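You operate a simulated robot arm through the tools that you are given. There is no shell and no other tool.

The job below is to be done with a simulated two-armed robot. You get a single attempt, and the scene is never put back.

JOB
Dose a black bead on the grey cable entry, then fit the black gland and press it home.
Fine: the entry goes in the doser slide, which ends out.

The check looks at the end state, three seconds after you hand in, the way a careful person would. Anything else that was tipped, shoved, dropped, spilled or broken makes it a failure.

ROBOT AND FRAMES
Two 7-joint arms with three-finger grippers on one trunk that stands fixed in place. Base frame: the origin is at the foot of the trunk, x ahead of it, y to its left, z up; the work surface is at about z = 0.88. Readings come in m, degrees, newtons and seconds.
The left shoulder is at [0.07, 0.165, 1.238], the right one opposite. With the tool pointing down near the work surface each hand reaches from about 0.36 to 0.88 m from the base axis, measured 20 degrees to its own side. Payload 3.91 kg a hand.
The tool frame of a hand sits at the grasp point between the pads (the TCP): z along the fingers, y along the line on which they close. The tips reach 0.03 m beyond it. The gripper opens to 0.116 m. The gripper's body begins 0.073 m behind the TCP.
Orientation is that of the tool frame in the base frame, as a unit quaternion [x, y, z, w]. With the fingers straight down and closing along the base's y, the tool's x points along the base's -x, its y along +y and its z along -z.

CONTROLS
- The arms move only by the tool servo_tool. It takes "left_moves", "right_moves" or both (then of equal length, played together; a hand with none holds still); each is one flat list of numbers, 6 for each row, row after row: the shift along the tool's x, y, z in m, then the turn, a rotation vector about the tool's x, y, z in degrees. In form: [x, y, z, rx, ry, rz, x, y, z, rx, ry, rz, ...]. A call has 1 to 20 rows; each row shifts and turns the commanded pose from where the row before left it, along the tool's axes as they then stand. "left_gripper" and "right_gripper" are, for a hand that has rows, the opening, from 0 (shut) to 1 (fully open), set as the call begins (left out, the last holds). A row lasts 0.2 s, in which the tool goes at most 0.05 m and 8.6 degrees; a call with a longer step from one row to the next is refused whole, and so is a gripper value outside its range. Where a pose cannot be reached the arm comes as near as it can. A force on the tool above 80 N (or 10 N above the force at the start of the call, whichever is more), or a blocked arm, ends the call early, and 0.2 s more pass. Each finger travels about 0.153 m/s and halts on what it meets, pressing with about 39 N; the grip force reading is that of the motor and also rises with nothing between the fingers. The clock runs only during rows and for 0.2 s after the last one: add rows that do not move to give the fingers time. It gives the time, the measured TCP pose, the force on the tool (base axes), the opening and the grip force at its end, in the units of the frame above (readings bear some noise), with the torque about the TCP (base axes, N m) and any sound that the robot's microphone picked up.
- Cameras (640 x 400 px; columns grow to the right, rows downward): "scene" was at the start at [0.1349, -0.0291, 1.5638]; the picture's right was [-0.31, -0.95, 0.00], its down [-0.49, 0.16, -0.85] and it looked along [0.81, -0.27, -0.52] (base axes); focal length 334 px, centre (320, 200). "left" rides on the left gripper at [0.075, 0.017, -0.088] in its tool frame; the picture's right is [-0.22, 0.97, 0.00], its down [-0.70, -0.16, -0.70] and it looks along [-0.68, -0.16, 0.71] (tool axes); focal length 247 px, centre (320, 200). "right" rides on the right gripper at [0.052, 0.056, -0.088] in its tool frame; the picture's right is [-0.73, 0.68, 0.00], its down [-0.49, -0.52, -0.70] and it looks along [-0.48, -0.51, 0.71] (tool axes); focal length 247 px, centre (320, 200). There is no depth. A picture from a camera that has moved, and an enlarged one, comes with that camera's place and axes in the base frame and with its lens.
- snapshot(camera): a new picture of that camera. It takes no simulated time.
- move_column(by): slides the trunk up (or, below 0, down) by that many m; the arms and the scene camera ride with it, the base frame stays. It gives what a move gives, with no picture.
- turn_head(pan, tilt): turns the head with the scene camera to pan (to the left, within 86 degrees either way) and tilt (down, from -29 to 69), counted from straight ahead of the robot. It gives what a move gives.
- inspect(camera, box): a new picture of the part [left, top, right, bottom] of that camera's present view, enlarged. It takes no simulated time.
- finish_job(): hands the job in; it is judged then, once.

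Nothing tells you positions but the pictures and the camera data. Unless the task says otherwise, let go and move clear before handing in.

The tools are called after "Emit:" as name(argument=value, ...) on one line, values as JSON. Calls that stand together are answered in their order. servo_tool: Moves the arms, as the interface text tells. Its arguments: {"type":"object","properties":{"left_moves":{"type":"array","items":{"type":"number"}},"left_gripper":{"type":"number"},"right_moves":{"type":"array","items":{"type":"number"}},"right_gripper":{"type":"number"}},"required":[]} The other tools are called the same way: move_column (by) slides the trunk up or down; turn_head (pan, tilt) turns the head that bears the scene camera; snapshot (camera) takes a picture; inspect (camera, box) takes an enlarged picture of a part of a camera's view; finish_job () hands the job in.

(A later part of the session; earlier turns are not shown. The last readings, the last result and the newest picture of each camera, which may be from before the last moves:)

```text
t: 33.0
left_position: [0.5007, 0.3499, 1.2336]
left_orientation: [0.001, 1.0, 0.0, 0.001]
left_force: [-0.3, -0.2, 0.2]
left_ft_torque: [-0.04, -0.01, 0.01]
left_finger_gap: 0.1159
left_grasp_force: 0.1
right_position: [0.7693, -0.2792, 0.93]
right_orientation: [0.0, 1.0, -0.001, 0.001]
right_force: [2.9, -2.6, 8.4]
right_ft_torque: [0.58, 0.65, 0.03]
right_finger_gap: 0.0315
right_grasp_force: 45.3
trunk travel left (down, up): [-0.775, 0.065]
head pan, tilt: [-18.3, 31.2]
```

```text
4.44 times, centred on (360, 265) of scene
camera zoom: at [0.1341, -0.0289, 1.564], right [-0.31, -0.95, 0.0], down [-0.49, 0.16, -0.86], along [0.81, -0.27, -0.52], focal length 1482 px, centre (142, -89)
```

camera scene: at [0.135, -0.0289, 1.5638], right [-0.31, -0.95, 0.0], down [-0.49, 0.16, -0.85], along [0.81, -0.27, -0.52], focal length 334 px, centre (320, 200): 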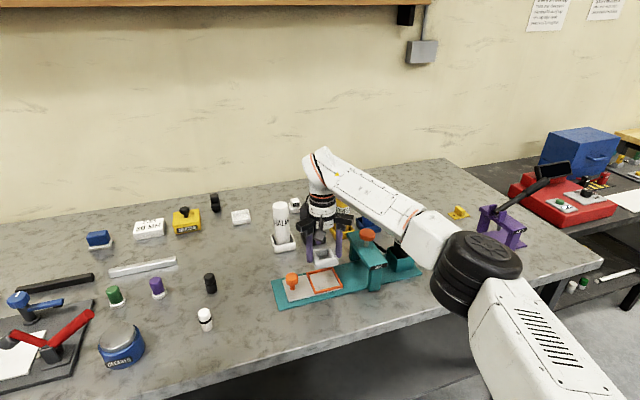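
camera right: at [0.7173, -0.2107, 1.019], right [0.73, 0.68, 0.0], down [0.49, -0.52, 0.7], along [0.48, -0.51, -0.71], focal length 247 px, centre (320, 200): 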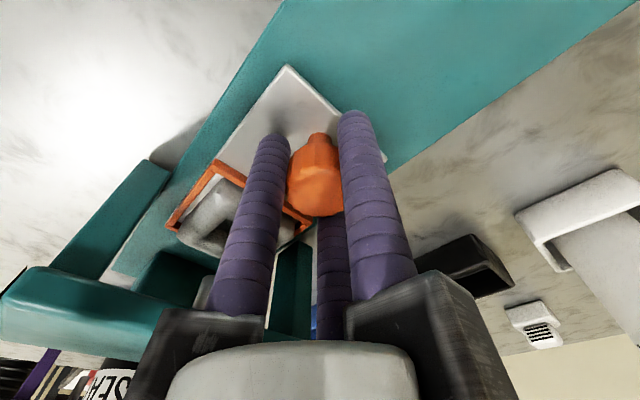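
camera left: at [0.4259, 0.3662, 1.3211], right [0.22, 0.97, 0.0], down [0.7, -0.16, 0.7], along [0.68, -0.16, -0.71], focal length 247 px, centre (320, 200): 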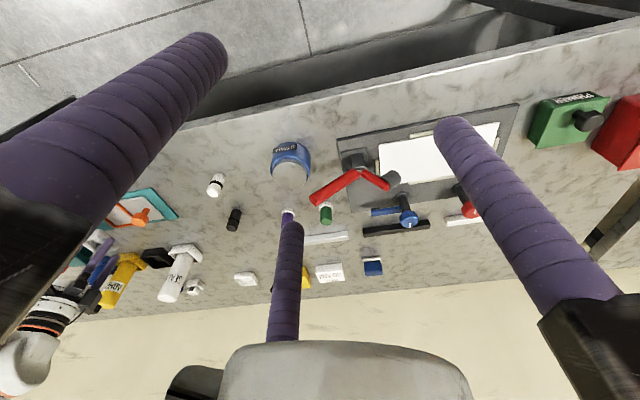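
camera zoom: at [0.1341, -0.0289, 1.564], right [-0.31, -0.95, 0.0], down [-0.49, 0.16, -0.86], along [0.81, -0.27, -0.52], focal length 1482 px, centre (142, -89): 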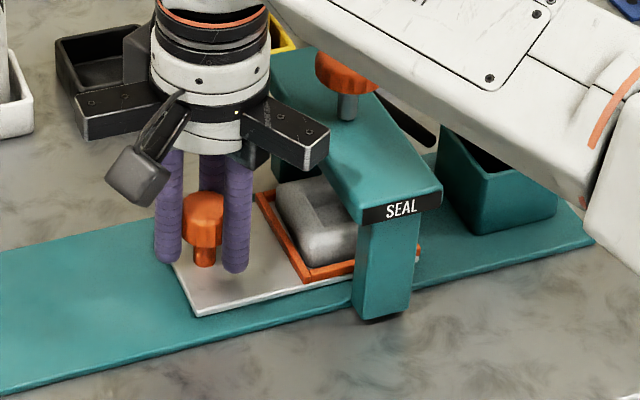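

Emit:
servo_tool(right_moves=[0, -0.003, -0.0008, 0, 0, 0, 0, 0, 0, 0, 0, 0])

Emit:
servo_tool(right_moves=[0, -0.003, 0, 0, 0, 0, 0, 0, 0, 0, 0, 0])

Emit:
inspect(camera="scene", box=[300, 220, 420, 310])

Emit:
snapshot(camera="right")

```text
t: 33.6
left_position: [0.4997, 0.3498, 1.2329]
left_orientation: [0.0, 1.0, -0.001, 0.0]
left_force: [-0.4, -1.2, -0.1]
left_ft_torque: [0.03, -0.01, -0.03]
left_finger_gap: 0.1161
left_grasp_force: 0.1
right_position: [0.7698, -0.2803, 0.9297]
right_orientation: [-0.001, 1.0, 0.001, 0.0]
right_force: [-0.4, 5.4, 0.6]
right_ft_torque: [-0.08, -0.83, -0.21]
right_finger_gap: 0.0311
right_grasp_force: 45.2
trunk travel left (down, up): [-0.775, 0.065]
head pan, tilt: [-18.3, 31.2]
```

```text
t: 34.2
left_position: [0.5009, 0.3516, 1.2318]
left_orientation: [0.0, 1.0, -0.003, 0.0]
left_force: [0.7, -0.1, 0.8]
left_ft_torque: [0.01, 0.05, 0.0]
left_finger_gap: 0.1158
left_grasp_force: 0.0
right_position: [0.7696, -0.2803, 0.9301]
right_orientation: [-0.002, 1.0, 0.001, -0.002]
right_force: [-0.7, 21.8, -7.4]
right_ft_torque: [0.16, -0.71, 0.04]
right_finger_gap: 0.0312
right_grasp_force: 44.8
trunk travel left (down, up): [-0.775, 0.065]
head pan, tilt: [-18.3, 31.2]
```

```text
4.44 times, centred on (360, 265) of scene
camera zoom: at [0.1358, -0.0249, 1.5637], right [-0.31, -0.95, 0.0], down [-0.49, 0.16, -0.85], along [0.81, -0.27, -0.52], focal length 1482 px, centre (142, -89)
```

zoom: 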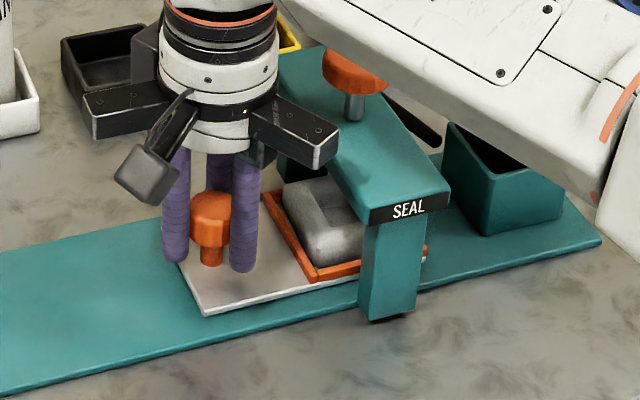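

```text
taken
camera right: at [0.7173, -0.2239, 1.0191], right [0.73, 0.68, 0.0], down [0.49, -0.52, 0.7], along [0.48, -0.51, -0.72], focal length 247 px, centre (320, 200)
```

right: 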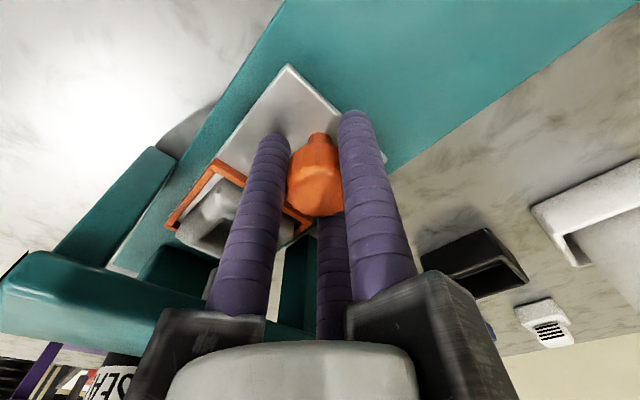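

The slide hit its end stop after a 0.120 m stroke. I'll relieve, release the knob, and rise straight up.

Emit:
servo_tool(right_moves=[0, 0.0025, 0, 0, 0, 0, 0, 0, 0, 0, 0, 0], right_gripper=0.55)

Emit:
servo_tool(right_moves=[0, 0, -0.02, 0, 0, 0, 0, 0, -0.03, 0, 0, 0, 0, 0, -0.04, 0, 0, 0, 0, 0, -0.04, 0, 0, 0, 0, 0, -0.04, 0, 0, 0, 0, 0, 0, 0, 0, 0])

Emit:
snapshot(camera="right")

Emit:
inspect(camera="scene", box=[280, 210, 440, 320])

```text
t: 34.8
left_position: [0.5002, 0.3516, 1.2327]
left_orientation: [-0.001, 1.0, -0.001, 0.0]
left_force: [0.5, 0.1, -0.4]
left_ft_torque: [-0.02, 0.07, -0.02]
left_finger_gap: 0.1158
left_grasp_force: 0.0
right_position: [0.7712, -0.2801, 0.9302]
right_orientation: [0.0, 1.0, -0.001, 0.0]
right_force: [0.1, 0.4, 0.0]
right_ft_torque: [-0.09, -0.03, -0.01]
right_finger_gap: 0.0639
right_grasp_force: 0.1
trunk travel left (down, up): [-0.775, 0.065]
head pan, tilt: [-18.3, 31.2]
```

```text
t: 36.2
left_position: [0.5008, 0.3483, 1.2314]
left_orientation: [0.001, 1.0, 0.001, 0.0]
left_force: [-0.3, -1.0, 0.9]
left_ft_torque: [0.02, 0.04, 0.0]
left_finger_gap: 0.116
left_grasp_force: 0.1
right_position: [0.7695, -0.2832, 1.1001]
right_orientation: [0.0, 1.0, 0.0, -0.001]
right_force: [-0.2, 0.3, 0.3]
right_ft_torque: [0.0, -0.02, -0.04]
right_finger_gap: 0.0636
right_grasp_force: 0.0
trunk travel left (down, up): [-0.775, 0.065]
head pan, tilt: [-18.3, 31.2]
```

```text
taken
camera right: at [0.7164, -0.2261, 1.1898], right [0.73, 0.68, 0.0], down [0.49, -0.52, 0.7], along [0.48, -0.51, -0.72], focal length 247 px, centre (320, 200)
```

right: 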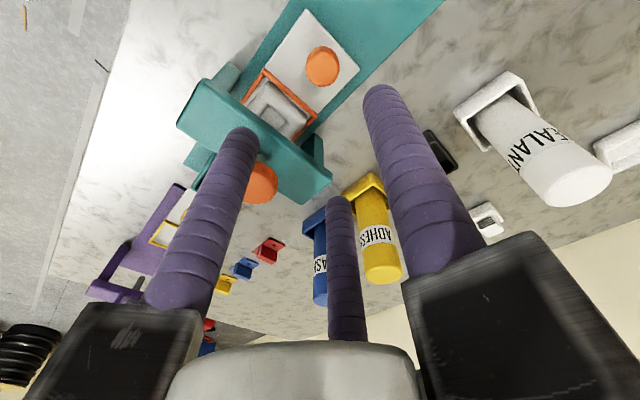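

```text
3.64 times, centred on (360, 265) of scene
camera zoom: at [0.1355, -0.0295, 1.5637], right [-0.31, -0.95, 0.0], down [-0.49, 0.16, -0.85], along [0.81, -0.27, -0.52], focal length 1213 px, centre (174, -36)
```

zoom: 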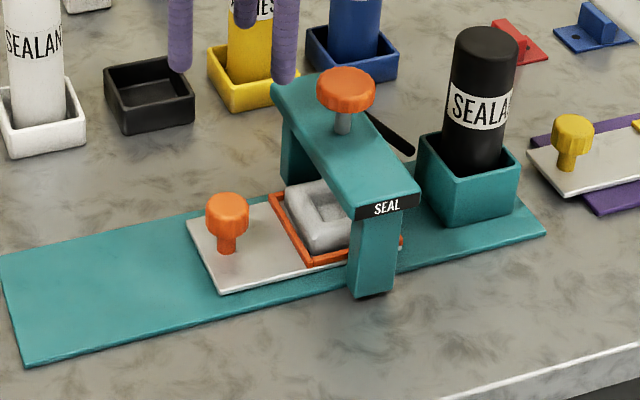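

The slide is fully in. The plunger knob's top is at about (0.770, -0.371, 1.03); I'll close the fingers and move over it.

Emit:
servo_tool(right_moves=[0, -0.029, 0, 0, 0, 0, 0, -0.029, 0, 0, 0, 0, 0, -0.03, 0, 0, 0, 0, 0, 0, 0, 0, 0, 0, 0, 0, 0, 0, 0, 0], right_gripper=0)

Emit:
snapshot(camera="right")

Emit:
inspect(camera="scene", box=[300, 190, 460, 300])

Emit:
snapshot(camera="scene")

```text
t: 37.4
left_position: [0.5002, 0.349, 1.2328]
left_orientation: [0.0, 1.0, 0.0, 0.0]
left_force: [-1.0, -0.2, -0.2]
left_ft_torque: [0.0, 0.01, -0.05]
left_finger_gap: 0.1161
left_grasp_force: 0.0
right_position: [0.7708, -0.3712, 1.1009]
right_orientation: [0.0, 1.0, 0.0, 0.001]
right_force: [0.6, 0.8, -0.4]
right_ft_torque: [0.04, 0.02, 0.0]
right_finger_gap: 0.0092
right_grasp_force: 39.2
trunk travel left (down, up): [-0.775, 0.065]
head pan, tilt: [-18.3, 31.2]
```

```text
taken
camera right: at [0.718, -0.3147, 1.19], right [0.73, 0.68, 0.0], down [0.49, -0.52, 0.7], along [0.48, -0.51, -0.71], focal length 247 px, centre (320, 200)
```

right: 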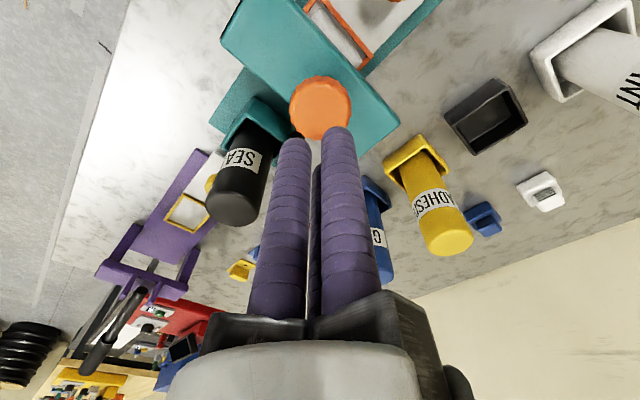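

```text
3.64 times, centred on (380, 245) of scene
camera zoom: at [0.1351, -0.0289, 1.5638], right [-0.31, -0.95, 0.0], down [-0.49, 0.16, -0.85], along [0.81, -0.27, -0.52], focal length 1213 px, centre (102, 36)
```

zoom: 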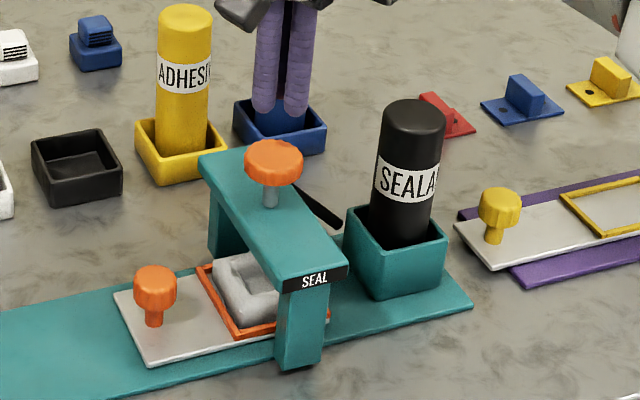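

```text
taken
camera scene: at [0.1351, -0.0289, 1.5638], right [-0.31, -0.95, 0.0], down [-0.49, 0.16, -0.85], along [0.81, -0.27, -0.52], focal length 334 px, centre (320, 200)
```

scene: 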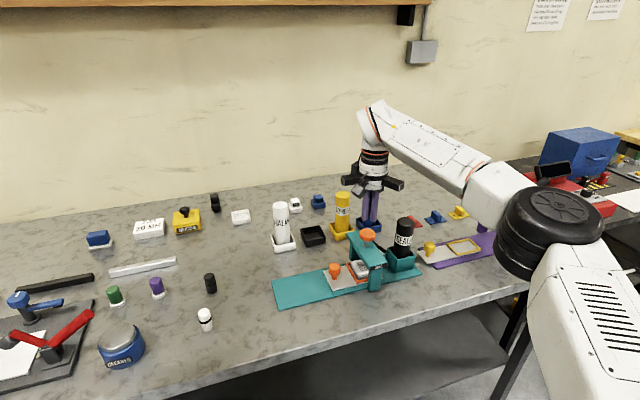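

The closed fingers are centred over the plunger. I'll descend to just above it, then press in small steps watching force and sound.

Emit:
servo_tool(right_moves=[0, 0, 0.03, 0, 0, 0, 0, 0, 0.006, 0, 0, 0, 0, 0, 0.003, 0, 0, 0, 0, 0, 0, 0, 0, 0])

Emit:
servo_tool(right_moves=[0, 0, 0.003, 0, 0, 0, 0, 0, 0.003, 0, 0, 0, 0, 0, 0, 0, 0, 0])

Emit:
inspect(camera="scene", box=[320, 210, 420, 300])

```text
t: 38.4
left_position: [0.4986, 0.3492, 1.2318]
left_orientation: [0.0, 1.0, 0.0, 0.0]
left_force: [-0.3, -0.5, 0.0]
left_ft_torque: [0.02, 0.03, -0.02]
left_finger_gap: 0.1163
left_grasp_force: 0.0
right_position: [0.7706, -0.3716, 1.0609]
right_orientation: [0.0, 1.0, 0.0, 0.0]
right_force: [0.5, 0.2, 0.7]
right_ft_torque: [0.0, -0.01, -0.01]
right_finger_gap: 0.0091
right_grasp_force: 45.7
trunk travel left (down, up): [-0.775, 0.065]
head pan, tilt: [-18.3, 31.2]
```

```text
t: 39.2
left_position: [0.5003, 0.3489, 1.2331]
left_orientation: [0.0, 1.0, 0.0, 0.0]
left_force: [-0.4, 0.4, -0.4]
left_ft_torque: [0.0, 0.03, -0.04]
left_finger_gap: 0.116
left_grasp_force: 0.0
right_position: [0.7703, -0.3707, 1.0555]
right_orientation: [0.0, 1.0, 0.0, 0.0]
right_force: [-0.2, 0.0, 0.0]
right_ft_torque: [-0.01, -0.01, 0.01]
right_finger_gap: 0.009
right_grasp_force: 45.5
trunk travel left (down, up): [-0.775, 0.065]
head pan, tilt: [-18.3, 31.2]
```

```text
4.44 times, centred on (370, 255) of scene
camera zoom: at [0.1347, -0.0288, 1.5639], right [-0.31, -0.95, 0.0], down [-0.49, 0.16, -0.85], along [0.81, -0.27, -0.52], focal length 1482 px, centre (98, -44)
```

zoom: 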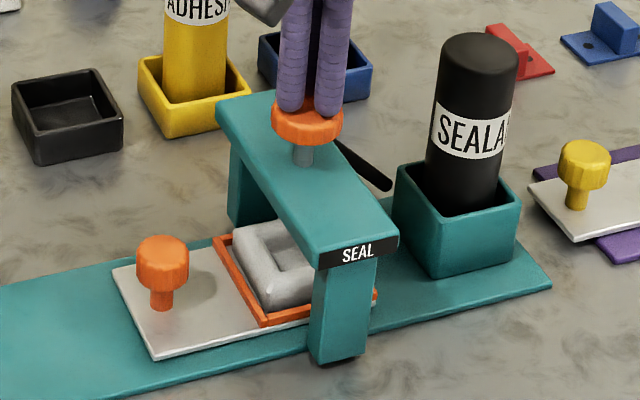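

Emit:
servo_tool(right_moves=[0, 0, 0.002, 0, 0, 0, 0, 0, 0.002, 0, 0, 0, 0, 0, 0, 0, 0, 0])

Emit:
servo_tool(right_moves=[0, 0, 0.003, 0, 0, 0, 0, 0, 0, 0, 0, 0])

Emit:
servo_tool(right_moves=[0, 0, 0.003, 0, 0, 0, 0, 0, 0, 0, 0, 0])

Emit:
inspect(camera="scene", box=[320, 210, 420, 300])

```text
t: 40.0
left_position: [0.5, 0.3491, 1.2323]
left_orientation: [0.0, 1.0, 0.0, 0.0]
left_force: [-1.2, 0.0, -0.3]
left_ft_torque: [0.02, -0.01, 0.0]
left_finger_gap: 0.1158
left_grasp_force: 0.0
right_position: [0.7714, -0.3703, 1.0531]
right_orientation: [0.0, 1.0, -0.001, 0.0]
right_force: [0.8, -1.1, 1.2]
right_ft_torque: [0.01, -0.03, 0.02]
right_finger_gap: 0.009
right_grasp_force: 45.3
trunk travel left (down, up): [-0.775, 0.065]
head pan, tilt: [-18.3, 31.2]
```

```text
t: 40.6
left_position: [0.5, 0.3491, 1.2327]
left_orientation: [0.001, 1.0, 0.0, -0.001]
left_force: [0.2, 0.4, -1.2]
left_ft_torque: [-0.01, 0.02, -0.01]
left_finger_gap: 0.1158
left_grasp_force: 0.1
right_position: [0.7703, -0.3681, 1.0496]
right_orientation: [0.0, 1.0, 0.0, 0.0]
right_force: [0.1, -0.9, 1.4]
right_ft_torque: [-0.03, -0.03, 0.01]
right_finger_gap: 0.0091
right_grasp_force: 44.5
trunk travel left (down, up): [-0.775, 0.065]
head pan, tilt: [-18.3, 31.2]
```

```text
t: 41.2
left_position: [0.5006, 0.3502, 1.2332]
left_orientation: [0.0, 1.0, -0.001, 0.0]
left_force: [0.6, 0.2, -0.2]
left_ft_torque: [-0.03, 0.01, -0.02]
left_finger_gap: 0.1162
left_grasp_force: 0.1
right_position: [0.7699, -0.369, 1.0462]
right_orientation: [0.0, 1.0, 0.0, 0.0]
right_force: [1.1, 0.2, 0.9]
right_ft_torque: [0.01, 0.0, 0.03]
right_finger_gap: 0.0088
right_grasp_force: 44.9
trunk travel left (down, up): [-0.775, 0.065]
head pan, tilt: [-18.3, 31.2]
```

```text
4.44 times, centred on (370, 255) of scene
camera zoom: at [0.1347, -0.0288, 1.5639], right [-0.31, -0.95, 0.0], down [-0.49, 0.16, -0.85], along [0.81, -0.27, -0.52], focal length 1482 px, centre (98, -44)
```

zoom: 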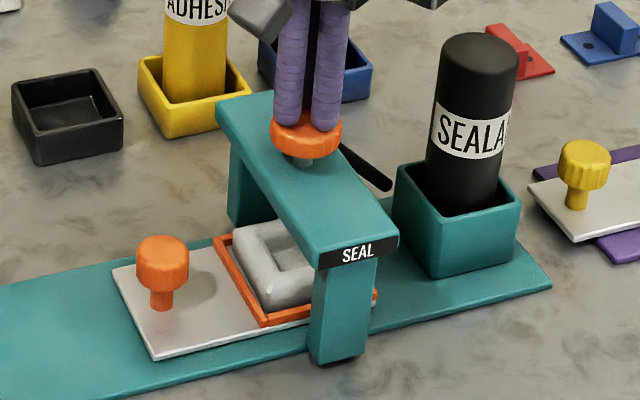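

The plunger is going down with light force. I'll continue to its stop.

Emit:
servo_tool(right_moves=[0, 0, 0.003, 0, 0, 0, 0, 0, 0, 0, 0, 0])

Emit:
servo_tool(right_moves=[0, 0, 0.003, 0, 0, 0, 0, 0, 0, 0, 0, 0])

Emit:
servo_tool(right_moves=[0, 0, 0.003, 0, 0, 0, 0, 0, 0, 0, 0, 0])

Emit:
inspect(camera="scene", box=[320, 210, 420, 300])

```text
t: 41.8
left_position: [0.5002, 0.3496, 1.2338]
left_orientation: [0.0, 1.0, 0.001, 0.0]
left_force: [0.1, 1.0, 0.2]
left_ft_torque: [-0.04, -0.02, -0.04]
left_finger_gap: 0.1159
left_grasp_force: 0.0
right_position: [0.7693, -0.37, 1.0438]
right_orientation: [0.001, 1.0, 0.0, -0.001]
right_force: [0.6, 0.6, 1.9]
right_ft_torque: [0.04, -0.03, 0.0]
right_finger_gap: 0.0091
right_grasp_force: 44.9
trunk travel left (down, up): [-0.775, 0.065]
head pan, tilt: [-18.3, 31.2]
heard: click
```

```text
t: 42.4
left_position: [0.4991, 0.3499, 1.2324]
left_orientation: [-0.001, 1.0, 0.0, 0.0]
left_force: [0.1, -0.5, -0.5]
left_ft_torque: [-0.01, -0.02, -0.03]
left_finger_gap: 0.1158
left_grasp_force: 0.1
right_position: [0.769, -0.369, 1.0399]
right_orientation: [0.0, 1.0, 0.0, 0.0]
right_force: [-0.6, 1.2, 2.2]
right_ft_torque: [-0.01, -0.04, 0.02]
right_finger_gap: 0.009
right_grasp_force: 44.9
trunk travel left (down, up): [-0.775, 0.065]
head pan, tilt: [-18.3, 31.2]
```

```text
t: 43.0
left_position: [0.499, 0.349, 1.2333]
left_orientation: [0.0, 1.0, 0.001, 0.001]
left_force: [0.4, -0.1, -0.8]
left_ft_torque: [-0.02, 0.02, -0.01]
left_finger_gap: 0.1161
left_grasp_force: 0.2
right_position: [0.7701, -0.37, 1.0382]
right_orientation: [0.0, 1.0, 0.0, 0.0]
right_force: [2.3, -1.6, 9.2]
right_ft_torque: [0.0, -0.03, -0.04]
right_finger_gap: 0.009
right_grasp_force: 45.1
trunk travel left (down, up): [-0.775, 0.065]
head pan, tilt: [-18.3, 31.2]
```

```text
4.44 times, centred on (370, 255) of scene
camera zoom: at [0.1338, -0.0285, 1.564], right [-0.31, -0.95, 0.0], down [-0.49, 0.16, -0.86], along [0.81, -0.27, -0.52], focal length 1482 px, centre (98, -44)
```

zoom: 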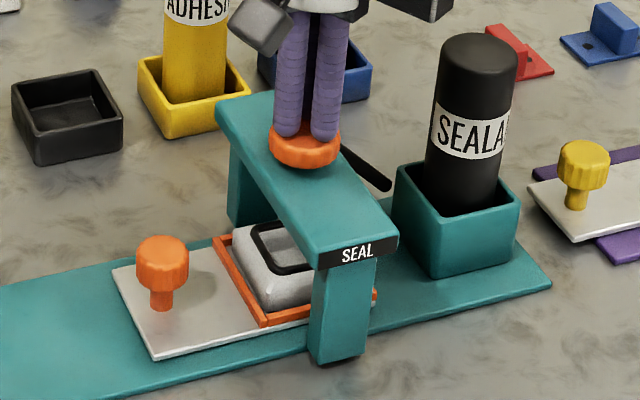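

A click was heard and a black square bead is now on the entry. I'll lift straight off the plunger and move over the slide knob.

Emit:
servo_tool(right_moves=[0, 0, -0.01, 0, 0, 0, 0, 0, -0.02, 0, 0, 0, 0, 0, -0.032, 0, 0, 0, 0, 0, 0, 0, 0, 0])

Emit:
servo_tool(right_moves=[0, 0.03, 0, 0, 0, 0, 0, 0.03, 0, 0, 0, 0, 0, 0.0315, 0, 0, 0, 0, 0, 0, 0, 0, 0, 0], right_gripper=0.6)

Emit:
snapshot(camera="right")

Emit:
inspect(camera="scene", box=[280, 200, 440, 310])

```text
t: 44.0
left_position: [0.5002, 0.3489, 1.2317]
left_orientation: [0.0, 1.0, 0.001, -0.001]
left_force: [0.6, 0.1, -0.3]
left_ft_torque: [0.02, 0.03, 0.0]
left_finger_gap: 0.116
left_grasp_force: 0.1
right_position: [0.7707, -0.3706, 1.0986]
right_orientation: [0.0, 1.0, 0.0, 0.0]
right_force: [0.8, 0.2, -0.2]
right_ft_torque: [-0.02, -0.01, 0.01]
right_finger_gap: 0.0091
right_grasp_force: 45.0
trunk travel left (down, up): [-0.775, 0.065]
head pan, tilt: [-18.3, 31.2]
```

```text
t: 45.0
left_position: [0.4995, 0.3494, 1.2329]
left_orientation: [0.001, 1.0, 0.0, 0.0]
left_force: [-0.1, 0.1, 0.2]
left_ft_torque: [0.03, 0.03, -0.01]
left_finger_gap: 0.1162
left_grasp_force: 0.0
right_position: [0.7706, -0.2778, 1.0979]
right_orientation: [-0.001, 1.0, 0.0, 0.0]
right_force: [0.1, -0.6, 0.2]
right_ft_torque: [-0.01, -0.02, -0.02]
right_finger_gap: 0.0699
right_grasp_force: 0.1
trunk travel left (down, up): [-0.775, 0.065]
head pan, tilt: [-18.3, 31.2]
```

```text
taken
camera right: at [0.7174, -0.2212, 1.187], right [0.73, 0.68, 0.0], down [0.49, -0.52, 0.7], along [0.48, -0.51, -0.71], focal length 247 px, centre (320, 200)
```

right: 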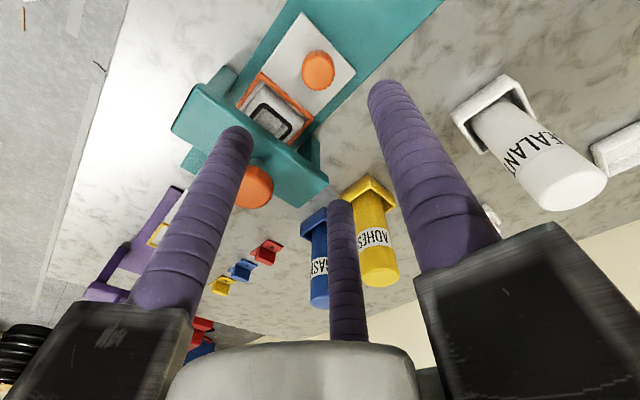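

```text
3.64 times, centred on (360, 255) of scene
camera zoom: at [0.1347, -0.0294, 1.5638], right [-0.31, -0.95, 0.0], down [-0.49, 0.16, -0.85], along [0.81, -0.27, -0.52], focal length 1213 px, centre (174, 0)
```

zoom: 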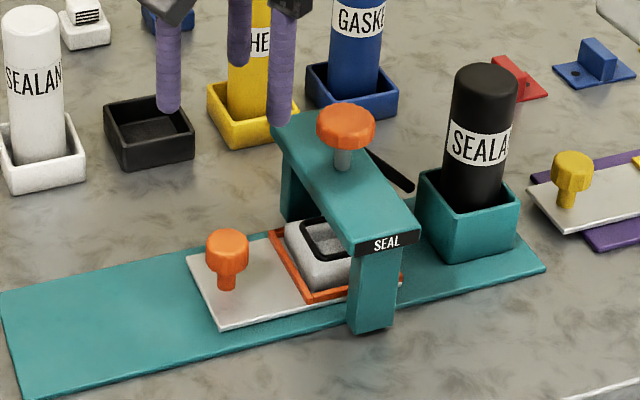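

The bead looks complete and the plunger has sprung back. Now I'll come down on the slide knob and grip it.

Emit:
servo_tool(right_moves=[0.0005, -0.002, 0.04, 0, 0, 0, 0, 0, 0.04, 0, 0, 0, 0, 0, 0.04, 0, 0, 0, 0, 0, 0.03, 0, 0, 0, 0, 0, 0.018, 0, 0, 0, 0, 0, 0, 0, 0, 0])

Emit:
servo_tool(right_moves=[0, 0, 0, 0, 0, 0, 0, 0, 0, 0, 0, 0, 0, 0, 0, 0, 0, 0], right_gripper=0.2)

Emit:
inspect(camera="scene", box=[280, 210, 420, 310])

```text
t: 46.4
left_position: [0.5012, 0.3492, 1.2323]
left_orientation: [-0.001, 1.0, 0.0, 0.0]
left_force: [-0.1, -0.2, -0.3]
left_ft_torque: [0.02, 0.01, 0.01]
left_finger_gap: 0.1159
left_grasp_force: 0.0
right_position: [0.7681, -0.2816, 0.9316]
right_orientation: [0.0, 1.0, 0.0, 0.0]
right_force: [0.1, -0.2, 0.2]
right_ft_torque: [-0.01, -0.03, -0.04]
right_finger_gap: 0.0694
right_grasp_force: 0.1
trunk travel left (down, up): [-0.775, 0.065]
head pan, tilt: [-18.3, 31.2]
```

```text
t: 47.2
left_position: [0.4996, 0.3492, 1.2319]
left_orientation: [0.0, 1.0, 0.0, 0.001]
left_force: [-0.7, 0.6, -0.1]
left_ft_torque: [0.0, -0.01, 0.01]
left_finger_gap: 0.1159
left_grasp_force: 0.0
right_position: [0.7688, -0.2797, 0.9301]
right_orientation: [0.0, 1.0, -0.001, 0.0]
right_force: [0.3, -1.0, -0.4]
right_ft_torque: [0.02, -0.12, 0.12]
right_finger_gap: 0.0327
right_grasp_force: 45.1
trunk travel left (down, up): [-0.775, 0.065]
head pan, tilt: [-18.3, 31.2]
```

```text
4.00 times, centred on (350, 260) of scene
camera zoom: at [0.1351, -0.029, 1.5638], right [-0.31, -0.95, 0.0], down [-0.49, 0.16, -0.85], along [0.81, -0.27, -0.52], focal length 1334 px, centre (200, -40)
```

zoom: 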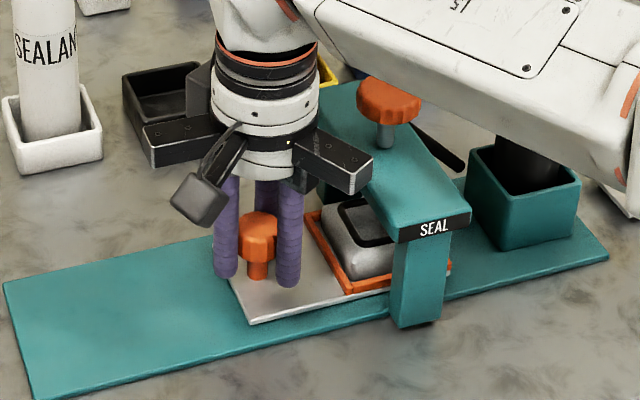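

Emit:
servo_tool(right_moves=[0, 0.008, 0, 0, 0, 0, 0, 0.008, 0, 0, 0, 0, 0, 0.008, 0, 0, 0, 0, 0, 0.008, 0, 0, 0, 0, 0, 0.008, 0, 0, 0, 0, 0, 0.008, 0, 0, 0, 0, 0, 0.008, 0, 0, 0, 0, 0, 0.008, 0, 0, 0, 0, 0, 0, 0, 0, 0, 0])

Emit:
servo_tool(right_moves=[0, 0.008, 0, 0, 0, 0, 0, 0.008, 0, 0, 0, 0, 0, 0.008, 0, 0, 0, 0, 0, 0.008, 0, 0, 0, 0, 0, 0.008, 0, 0, 0, 0, 0, 0.008, 0, 0, 0, 0, 0, 0, 0, 0, 0, 0])

Emit:
inspect(camera="scene", box=[250, 220, 400, 320])

```text
t: 49.2
left_position: [0.5, 0.3496, 1.2315]
left_orientation: [0.0, 1.0, -0.001, 0.0]
left_force: [-0.3, 0.0, 1.0]
left_ft_torque: [-0.02, -0.04, 0.0]
left_finger_gap: 0.1159
left_grasp_force: 0.1
right_position: [0.7707, -0.2169, 0.9296]
right_orientation: [0.001, 1.0, 0.0, 0.0]
right_force: [8.2, 0.8, 8.0]
right_ft_torque: [-0.15, -0.02, -0.08]
right_finger_gap: 0.0315
right_grasp_force: 44.9
trunk travel left (down, up): [-0.775, 0.065]
head pan, tilt: [-18.3, 31.2]
```

```text
t: 50.8
left_position: [0.5006, 0.3493, 1.2323]
left_orientation: [0.0, 1.0, 0.0, 0.001]
left_force: [-0.6, 0.8, -0.2]
left_ft_torque: [0.01, -0.02, 0.0]
left_finger_gap: 0.1163
left_grasp_force: 0.0
right_position: [0.7696, -0.1675, 0.9286]
right_orientation: [0.0, 1.0, 0.0, 0.0]
right_force: [2.0, -0.6, -3.8]
right_ft_torque: [-0.39, -0.43, -0.14]
right_finger_gap: 0.0313
right_grasp_force: 45.1
trunk travel left (down, up): [-0.775, 0.065]
head pan, tilt: [-18.3, 31.2]
```

```text
4.00 times, centred on (325, 270) of scene
camera zoom: at [0.1356, -0.0289, 1.5637], right [-0.31, -0.95, 0.0], down [-0.49, 0.16, -0.85], along [0.81, -0.27, -0.52], focal length 1334 px, centre (300, -80)
```

zoom: 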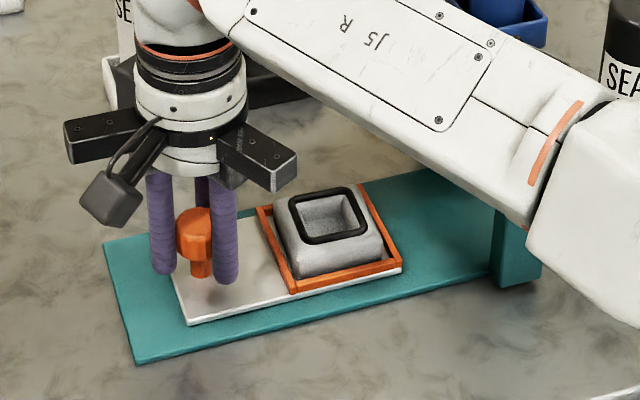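

The dosed entry is nearly all the way out. I'll finish the stroke to the out-stop gently.

Emit:
servo_tool(right_moves=[0, 0.004, 0, 0, 0, 0, 0, 0.003, 0, 0, 0, 0, 0, 0, 0, 0, 0, 0])

Emit:
servo_tool(right_moves=[0, 0.002, 0, 0, 0, 0, 0, 0, 0, 0, 0, 0])

Emit:
servo_tool(right_moves=[0, 0.002, 0, 0, 0, 0, 0, 0, 0, 0, 0, 0])

```text
t: 51.6
left_position: [0.5003, 0.3495, 1.232]
left_orientation: [0.0, 1.0, -0.001, 0.0]
left_force: [0.1, 0.1, 0.1]
left_ft_torque: [-0.01, 0.0, 0.04]
left_finger_gap: 0.116
left_grasp_force: 0.1
right_position: [0.7694, -0.1588, 0.9304]
right_orientation: [-0.001, 1.0, 0.0, -0.001]
right_force: [-0.1, 2.4, -6.9]
right_ft_torque: [0.02, -0.17, -0.45]
right_finger_gap: 0.0311
right_grasp_force: 45.4
trunk travel left (down, up): [-0.775, 0.065]
head pan, tilt: [-18.3, 31.2]
```

```text
t: 52.2
left_position: [0.5012, 0.3498, 1.232]
left_orientation: [0.0, 1.0, 0.0, -0.001]
left_force: [0.0, -0.4, 0.7]
left_ft_torque: [-0.03, 0.02, -0.01]
left_finger_gap: 0.1158
left_grasp_force: 0.0
right_position: [0.7707, -0.1596, 0.9292]
right_orientation: [0.0, 1.0, 0.0, -0.001]
right_force: [-1.2, 0.2, -5.0]
right_ft_torque: [0.29, 0.69, 0.14]
right_finger_gap: 0.0314
right_grasp_force: 44.8
trunk travel left (down, up): [-0.775, 0.065]
head pan, tilt: [-18.3, 31.2]
```

```text
t: 52.8
left_position: [0.5, 0.3478, 1.2321]
left_orientation: [0.0, 1.0, -0.001, 0.0]
left_force: [0.0, 0.8, 0.1]
left_ft_torque: [-0.01, -0.03, 0.01]
left_finger_gap: 0.116
left_grasp_force: 0.0
right_position: [0.77, -0.1598, 0.9304]
right_orientation: [0.002, 1.0, 0.0, 0.0]
right_force: [-0.2, -6.5, -5.1]
right_ft_torque: [0.0, 0.37, 0.06]
right_finger_gap: 0.0316
right_grasp_force: 45.0
trunk travel left (down, up): [-0.775, 0.065]
head pan, tilt: [-18.3, 31.2]
```

The slide is at its out-stop (same y as at the start). I'll release and rise.

Emit:
servo_tool(right_moves=[0, -0.0008, 0, 0, 0, 0, 0, 0, 0, 0, 0, 0], right_gripper=0.55)

Emit:
servo_tool(right_moves=[0, 0, -0.02, 0, 0, 0, 0, 0, -0.04, 0, 0, 0, 0, 0, -0.04, 0, 0, 0, 0, 0, -0.03, 0, 0, 0, 0, 0, 0, 0, 0, 0])

Emit:
inspect(camera="scene", box=[260, 220, 400, 320])

Emit:
inspect(camera="scene", box=[300, 250, 350, 290])

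Emit:
snapshot(camera="right")

```text
t: 53.4
left_position: [0.5009, 0.3488, 1.2324]
left_orientation: [0.0, 1.0, 0.0, 0.0]
left_force: [0.6, 0.1, 0.0]
left_ft_torque: [0.02, -0.02, -0.01]
left_finger_gap: 0.1159
left_grasp_force: 0.1
right_position: [0.7696, -0.159, 0.9309]
right_orientation: [0.0, 1.0, 0.0, 0.0]
right_force: [0.0, 0.2, -0.3]
right_ft_torque: [0.04, -0.02, 0.03]
right_finger_gap: 0.0638
right_grasp_force: 0.0
trunk travel left (down, up): [-0.775, 0.065]
head pan, tilt: [-18.3, 31.2]
```

```text
t: 54.6
left_position: [0.5, 0.3488, 1.2322]
left_orientation: [0.0, 1.0, 0.001, 0.001]
left_force: [-1.0, -0.1, -0.3]
left_ft_torque: [0.03, 0.02, 0.03]
left_finger_gap: 0.116
left_grasp_force: 0.1
right_position: [0.7684, -0.1595, 1.0606]
right_orientation: [0.0, 1.0, 0.0, -0.001]
right_force: [-0.4, -0.3, -0.3]
right_ft_torque: [0.02, -0.01, 0.01]
right_finger_gap: 0.0638
right_grasp_force: 0.2
trunk travel left (down, up): [-0.775, 0.065]
head pan, tilt: [-18.3, 31.2]
```

```text
4.00 times, centred on (330, 270) of scene
camera zoom: at [0.1353, -0.0291, 1.5638], right [-0.31, -0.95, 0.0], down [-0.49, 0.16, -0.85], along [0.81, -0.27, -0.52], focal length 1334 px, centre (280, -80)
```

zoom: 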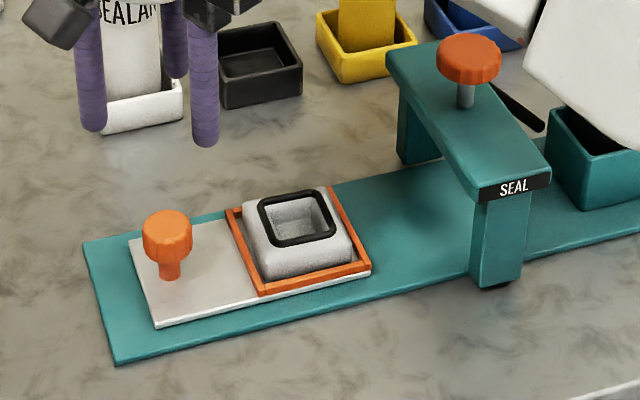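

```text
10.00 times, centred on (325, 270) of scene
camera zoom: at [0.1353, -0.0291, 1.5638], right [-0.31, -0.95, 0.0], down [-0.49, 0.16, -0.85], along [0.81, -0.27, -0.52], focal length 3335 px, centre (270, -500)
```

zoom: 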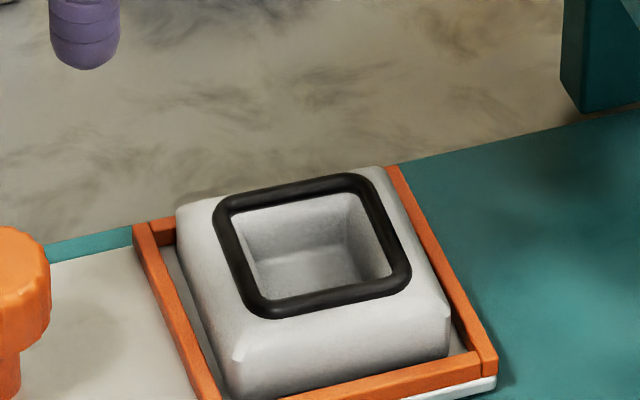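

```text
taken
camera right: at [0.7158, -0.103, 1.1496], right [0.73, 0.68, 0.0], down [0.49, -0.52, 0.7], along [0.48, -0.51, -0.71], focal length 247 px, centre (320, 200)
```

right: 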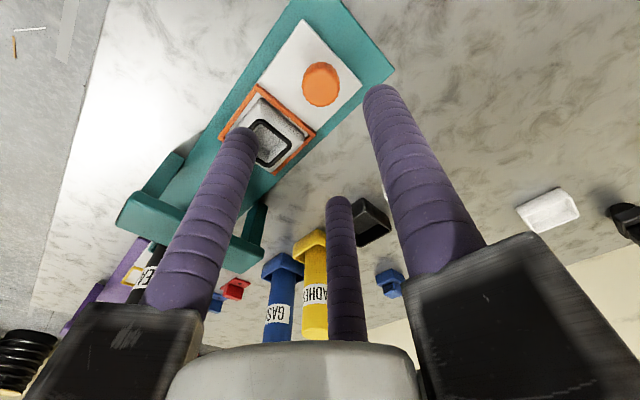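

The bead is clean and the slide is out. Before taking a gland, I want to be sure which piece it is, so I'll look harder at the black candidates and scan the rest of the bench.

Emit:
inspect(camera="scene", box=[205, 190, 225, 214])

Emit:
inspect(camera="scene", box=[75, 205, 260, 260])

Emit:
inspect(camera="scene", box=[195, 270, 225, 335])

Emit:
turn_head(pan=15, tilt=40)

Emit:
snapshot(camera="scene")

Emit:
turn_head(pan=-55, tilt=35)

Emit:
snapshot(camera="scene")

```text
16.00 times, centred on (215, 202) of scene
camera zoom: at [0.1353, -0.0291, 1.5638], right [-0.31, -0.95, 0.0], down [-0.49, 0.16, -0.85], along [0.81, -0.27, -0.52], focal length 5336 px, centre (2000, 168)
```

zoom: 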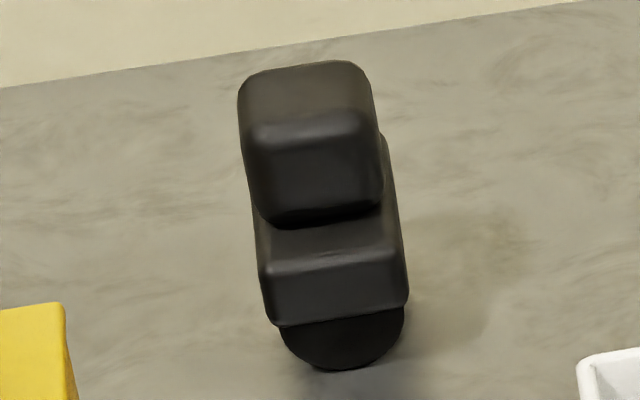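

```text
3.46 times, centred on (168, 232) of scene
camera zoom: at [0.1353, -0.0291, 1.5638], right [-0.31, -0.95, 0.0], down [-0.49, 0.16, -0.85], along [0.81, -0.27, -0.52], focal length 1154 px, centre (848, 88)
```

zoom: 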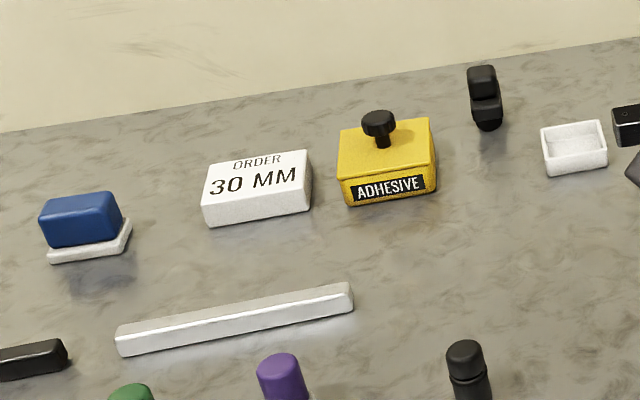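

```text
6.15 times, centred on (210, 302) of scene
camera zoom: at [0.1353, -0.0291, 1.5638], right [-0.31, -0.95, 0.0], down [-0.49, 0.16, -0.85], along [0.81, -0.27, -0.52], focal length 2052 px, centre (997, -431)
```

zoom: 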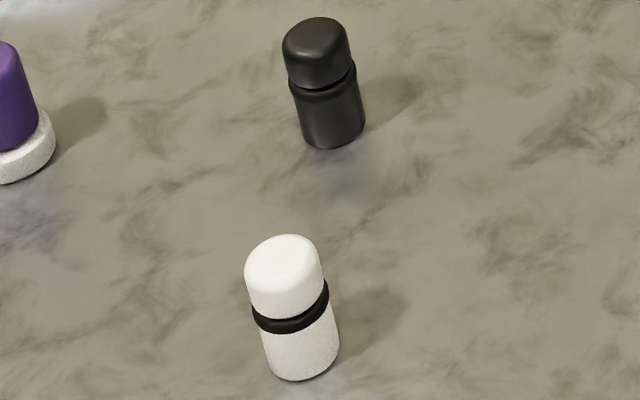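

```text
t: 55.6
left_position: [0.4996, 0.3484, 1.233]
left_orientation: [0.0, 1.0, -0.001, 0.0]
left_force: [-0.7, 0.7, 0.6]
left_ft_torque: [0.0, 0.01, -0.02]
left_finger_gap: 0.1158
left_grasp_force: 0.0
right_position: [0.7677, -0.1586, 1.0613]
right_orientation: [0.001, 1.0, 0.001, 0.0]
right_force: [0.1, 0.1, 0.6]
right_ft_torque: [0.0, 0.0, -0.02]
right_finger_gap: 0.064
right_grasp_force: 0.1
trunk travel left (down, up): [-0.775, 0.065]
head pan, tilt: [15.0, 40.0]
```

```text
taken
camera scene: at [0.1316, 0.0213, 1.5505], right [0.26, -0.97, 0.0], down [-0.62, -0.17, -0.77], along [0.74, 0.2, -0.64], focal length 334 px, centre (320, 200)
```

scene: 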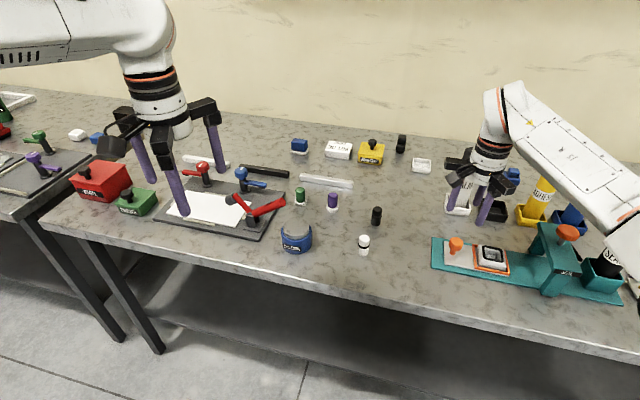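

```text
t: 57.0
left_position: [0.5004, 0.3488, 1.232]
left_orientation: [0.0, 1.0, 0.0, 0.0]
left_force: [0.2, 0.3, -0.1]
left_ft_torque: [0.03, -0.06, -0.01]
left_finger_gap: 0.116
left_grasp_force: 0.1
right_position: [0.7685, -0.1596, 1.0603]
right_orientation: [0.0, 1.0, -0.001, 0.0]
right_force: [0.4, 0.4, 0.9]
right_ft_torque: [0.03, -0.01, -0.01]
right_finger_gap: 0.0636
right_grasp_force: 0.1
trunk travel left (down, up): [-0.775, 0.065]
head pan, tilt: [-55.0, 35.0]
```

```text
taken
camera scene: at [0.1001, -0.0727, 1.558], right [-0.82, -0.57, 0.0], down [-0.33, 0.47, -0.82], along [0.47, -0.67, -0.57], focal length 334 px, centre (320, 200)
```

scene: 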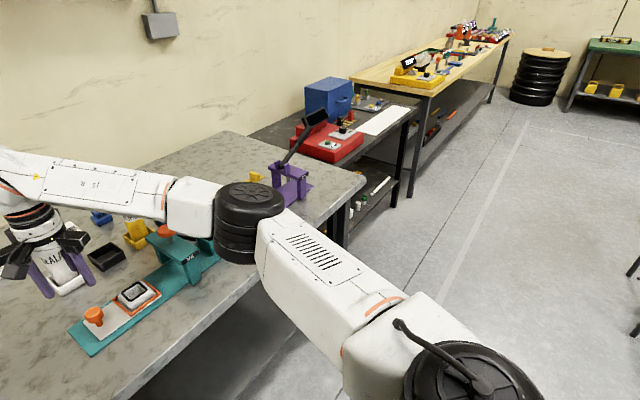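

Nothing else on the bench fits the description within reach, so the collared black cylinder is the gland. Now I'll place the open right hand directly over the dosed entry to measure the recess centre precisely.

Emit:
turn_head(pan=-18.3, tilt=31.2)

Emit:
servo_tool(right_moves=[0, -0.031, 0, 0, 0, 0, 0, -0.031, 0, 0, 0, 0, 0, -0.03, 0, 0, 0, 0, 0, 0, 0, 0, 0, 0, 0, 0, 0, 0, 0, 0], right_gripper=1)

Emit:
snapshot(camera="right")

Emit:
inspect(camera="right", box=[260, 30, 380, 140])

Emit:
inspect(camera="scene", box=[300, 250, 350, 290])

```text
t: 58.0
left_position: [0.5006, 0.349, 1.2328]
left_orientation: [0.0, 1.0, 0.0, 0.0]
left_force: [0.6, -0.5, -0.1]
left_ft_torque: [-0.03, -0.01, -0.02]
left_finger_gap: 0.1158
left_grasp_force: 0.0
right_position: [0.7675, -0.1598, 1.0602]
right_orientation: [0.0, 1.0, -0.001, -0.001]
right_force: [0.3, -0.4, 1.2]
right_ft_torque: [0.0, 0.0, 0.03]
right_finger_gap: 0.0635
right_grasp_force: 0.1
trunk travel left (down, up): [-0.775, 0.065]
head pan, tilt: [-18.3, 31.2]
```

```text
t: 59.2
left_position: [0.5005, 0.3498, 1.2322]
left_orientation: [-0.001, 1.0, 0.0, 0.001]
left_force: [0.3, -0.4, 0.2]
left_ft_torque: [-0.01, 0.04, -0.02]
left_finger_gap: 0.116
left_grasp_force: 0.1
right_position: [0.7672, -0.2501, 1.0605]
right_orientation: [0.0, 1.0, 0.001, 0.0]
right_force: [0.3, -0.4, -0.1]
right_ft_torque: [-0.05, -0.01, 0.01]
right_finger_gap: 0.1159
right_grasp_force: 0.1
trunk travel left (down, up): [-0.775, 0.065]
head pan, tilt: [-18.3, 31.2]
```

```text
taken
camera right: at [0.7152, -0.1942, 1.1492], right [0.73, 0.68, 0.0], down [0.49, -0.52, 0.7], along [0.48, -0.51, -0.71], focal length 247 px, centre (320, 200)
```

right: 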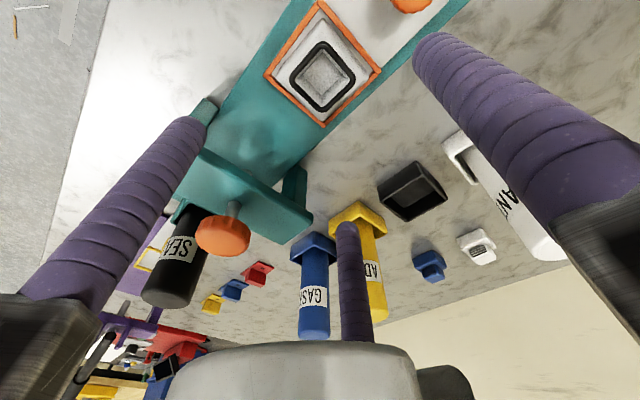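

```text
3.64 times, centred on (320, 85) of right
camera zoom: at [0.7152, -0.1942, 1.1492], right [0.73, 0.68, 0.0], down [0.49, -0.52, 0.7], along [0.48, -0.51, -0.71], focal length 898 px, centre (320, 618)
```

zoom: 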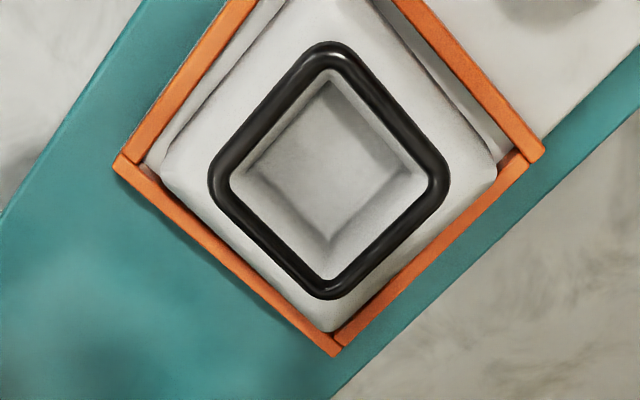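

```text
10.00 times, centred on (325, 270) of scene
camera zoom: at [0.1349, -0.0288, 1.5639], right [-0.31, -0.95, 0.0], down [-0.49, 0.16, -0.86], along [0.81, -0.27, -0.52], focal length 3335 px, centre (270, -500)
```

zoom: 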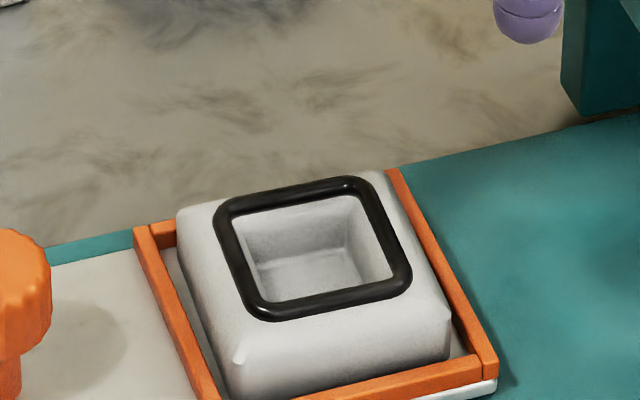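

The recess centre comes out at about (0.770, -0.251), matching the slide's centreline. Now I'll take the right hand over to the black gland and see if it reaches.

Emit:
servo_tool(right_moves=[-0.0075, 0.042, 0, 0, 0, 0, -0.0075, 0.042, 0, 0, 0, 0, -0.0075, 0.042, 0, 0, 0, 0, -0.0075, 0.042, 0, 0, 0, 0, -0.0075, 0.042, 0, 0, 0, 0, -0.0075, 0.042, 0, 0, 0, 0, -0.0075, 0.042, 0, 0, 0, 0, 0, 0, 0, 0, 0, 0], right_gripper=1)

Emit:
servo_tool(right_moves=[-0.01, 0, 0, 0, 0, 0, -0.012, 0.001, 0, 0, 0, 0, 0, 0, 0, 0, 0, 0])

Emit:
snapshot(camera="right")

Emit:
snapshot(camera="scene")

```text
t: 61.0
left_position: [0.5006, 0.3492, 1.2323]
left_orientation: [0.0, 1.0, -0.001, 0.0]
left_force: [0.3, -0.8, 0.3]
left_ft_torque: [-0.01, 0.01, -0.01]
left_finger_gap: 0.1159
left_grasp_force: 0.1
right_position: [0.7816, 0.0289, 1.051]
right_orientation: [0.0, 1.0, 0.0, -0.001]
right_force: [0.0, 0.3, 0.7]
right_ft_torque: [0.01, 0.01, -0.01]
right_finger_gap: 0.1161
right_grasp_force: 0.0
right hand out of reach, approached as far as the arm can: row 6, 7
trunk travel left (down, up): [-0.775, 0.065]
head pan, tilt: [-18.3, 31.2]
```

```text
t: 61.8
left_position: [0.5, 0.3493, 1.2331]
left_orientation: [0.0, 1.0, 0.0, 0.0]
left_force: [0.0, -0.5, 0.2]
left_ft_torque: [-0.01, -0.01, 0.01]
left_finger_gap: 0.1161
left_grasp_force: 0.1
right_position: [0.7811, 0.03, 1.0512]
right_orientation: [0.0, 1.0, 0.001, 0.0]
right_force: [1.1, 0.3, 0.3]
right_ft_torque: [0.0, -0.02, 0.01]
right_finger_gap: 0.1161
right_grasp_force: 0.0
right hand out of reach, approached as far as the arm can: row 1, 2
trunk travel left (down, up): [-0.775, 0.065]
head pan, tilt: [-18.3, 31.2]
```

```text
taken
camera right: at [0.7286, 0.0868, 1.1406], right [0.73, 0.68, 0.0], down [0.49, -0.52, 0.7], along [0.48, -0.51, -0.71], focal length 247 px, centre (320, 200)
```

right: 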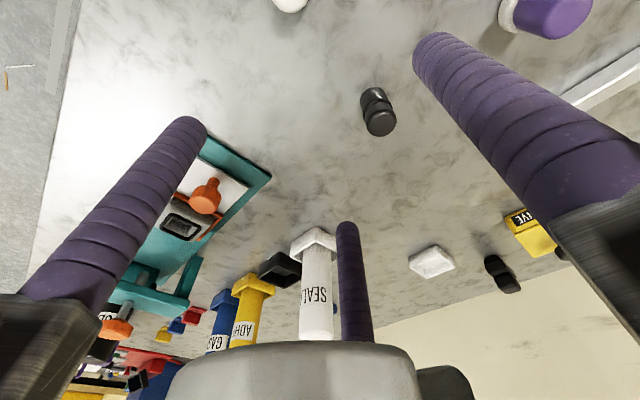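

```text
taken
camera scene: at [0.1348, -0.0286, 1.5639], right [-0.31, -0.95, 0.0], down [-0.49, 0.16, -0.86], along [0.81, -0.27, -0.52], focal length 334 px, centre (320, 200)
```

scene: 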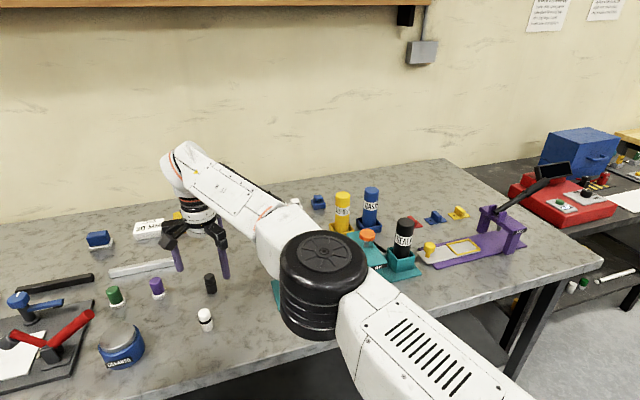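

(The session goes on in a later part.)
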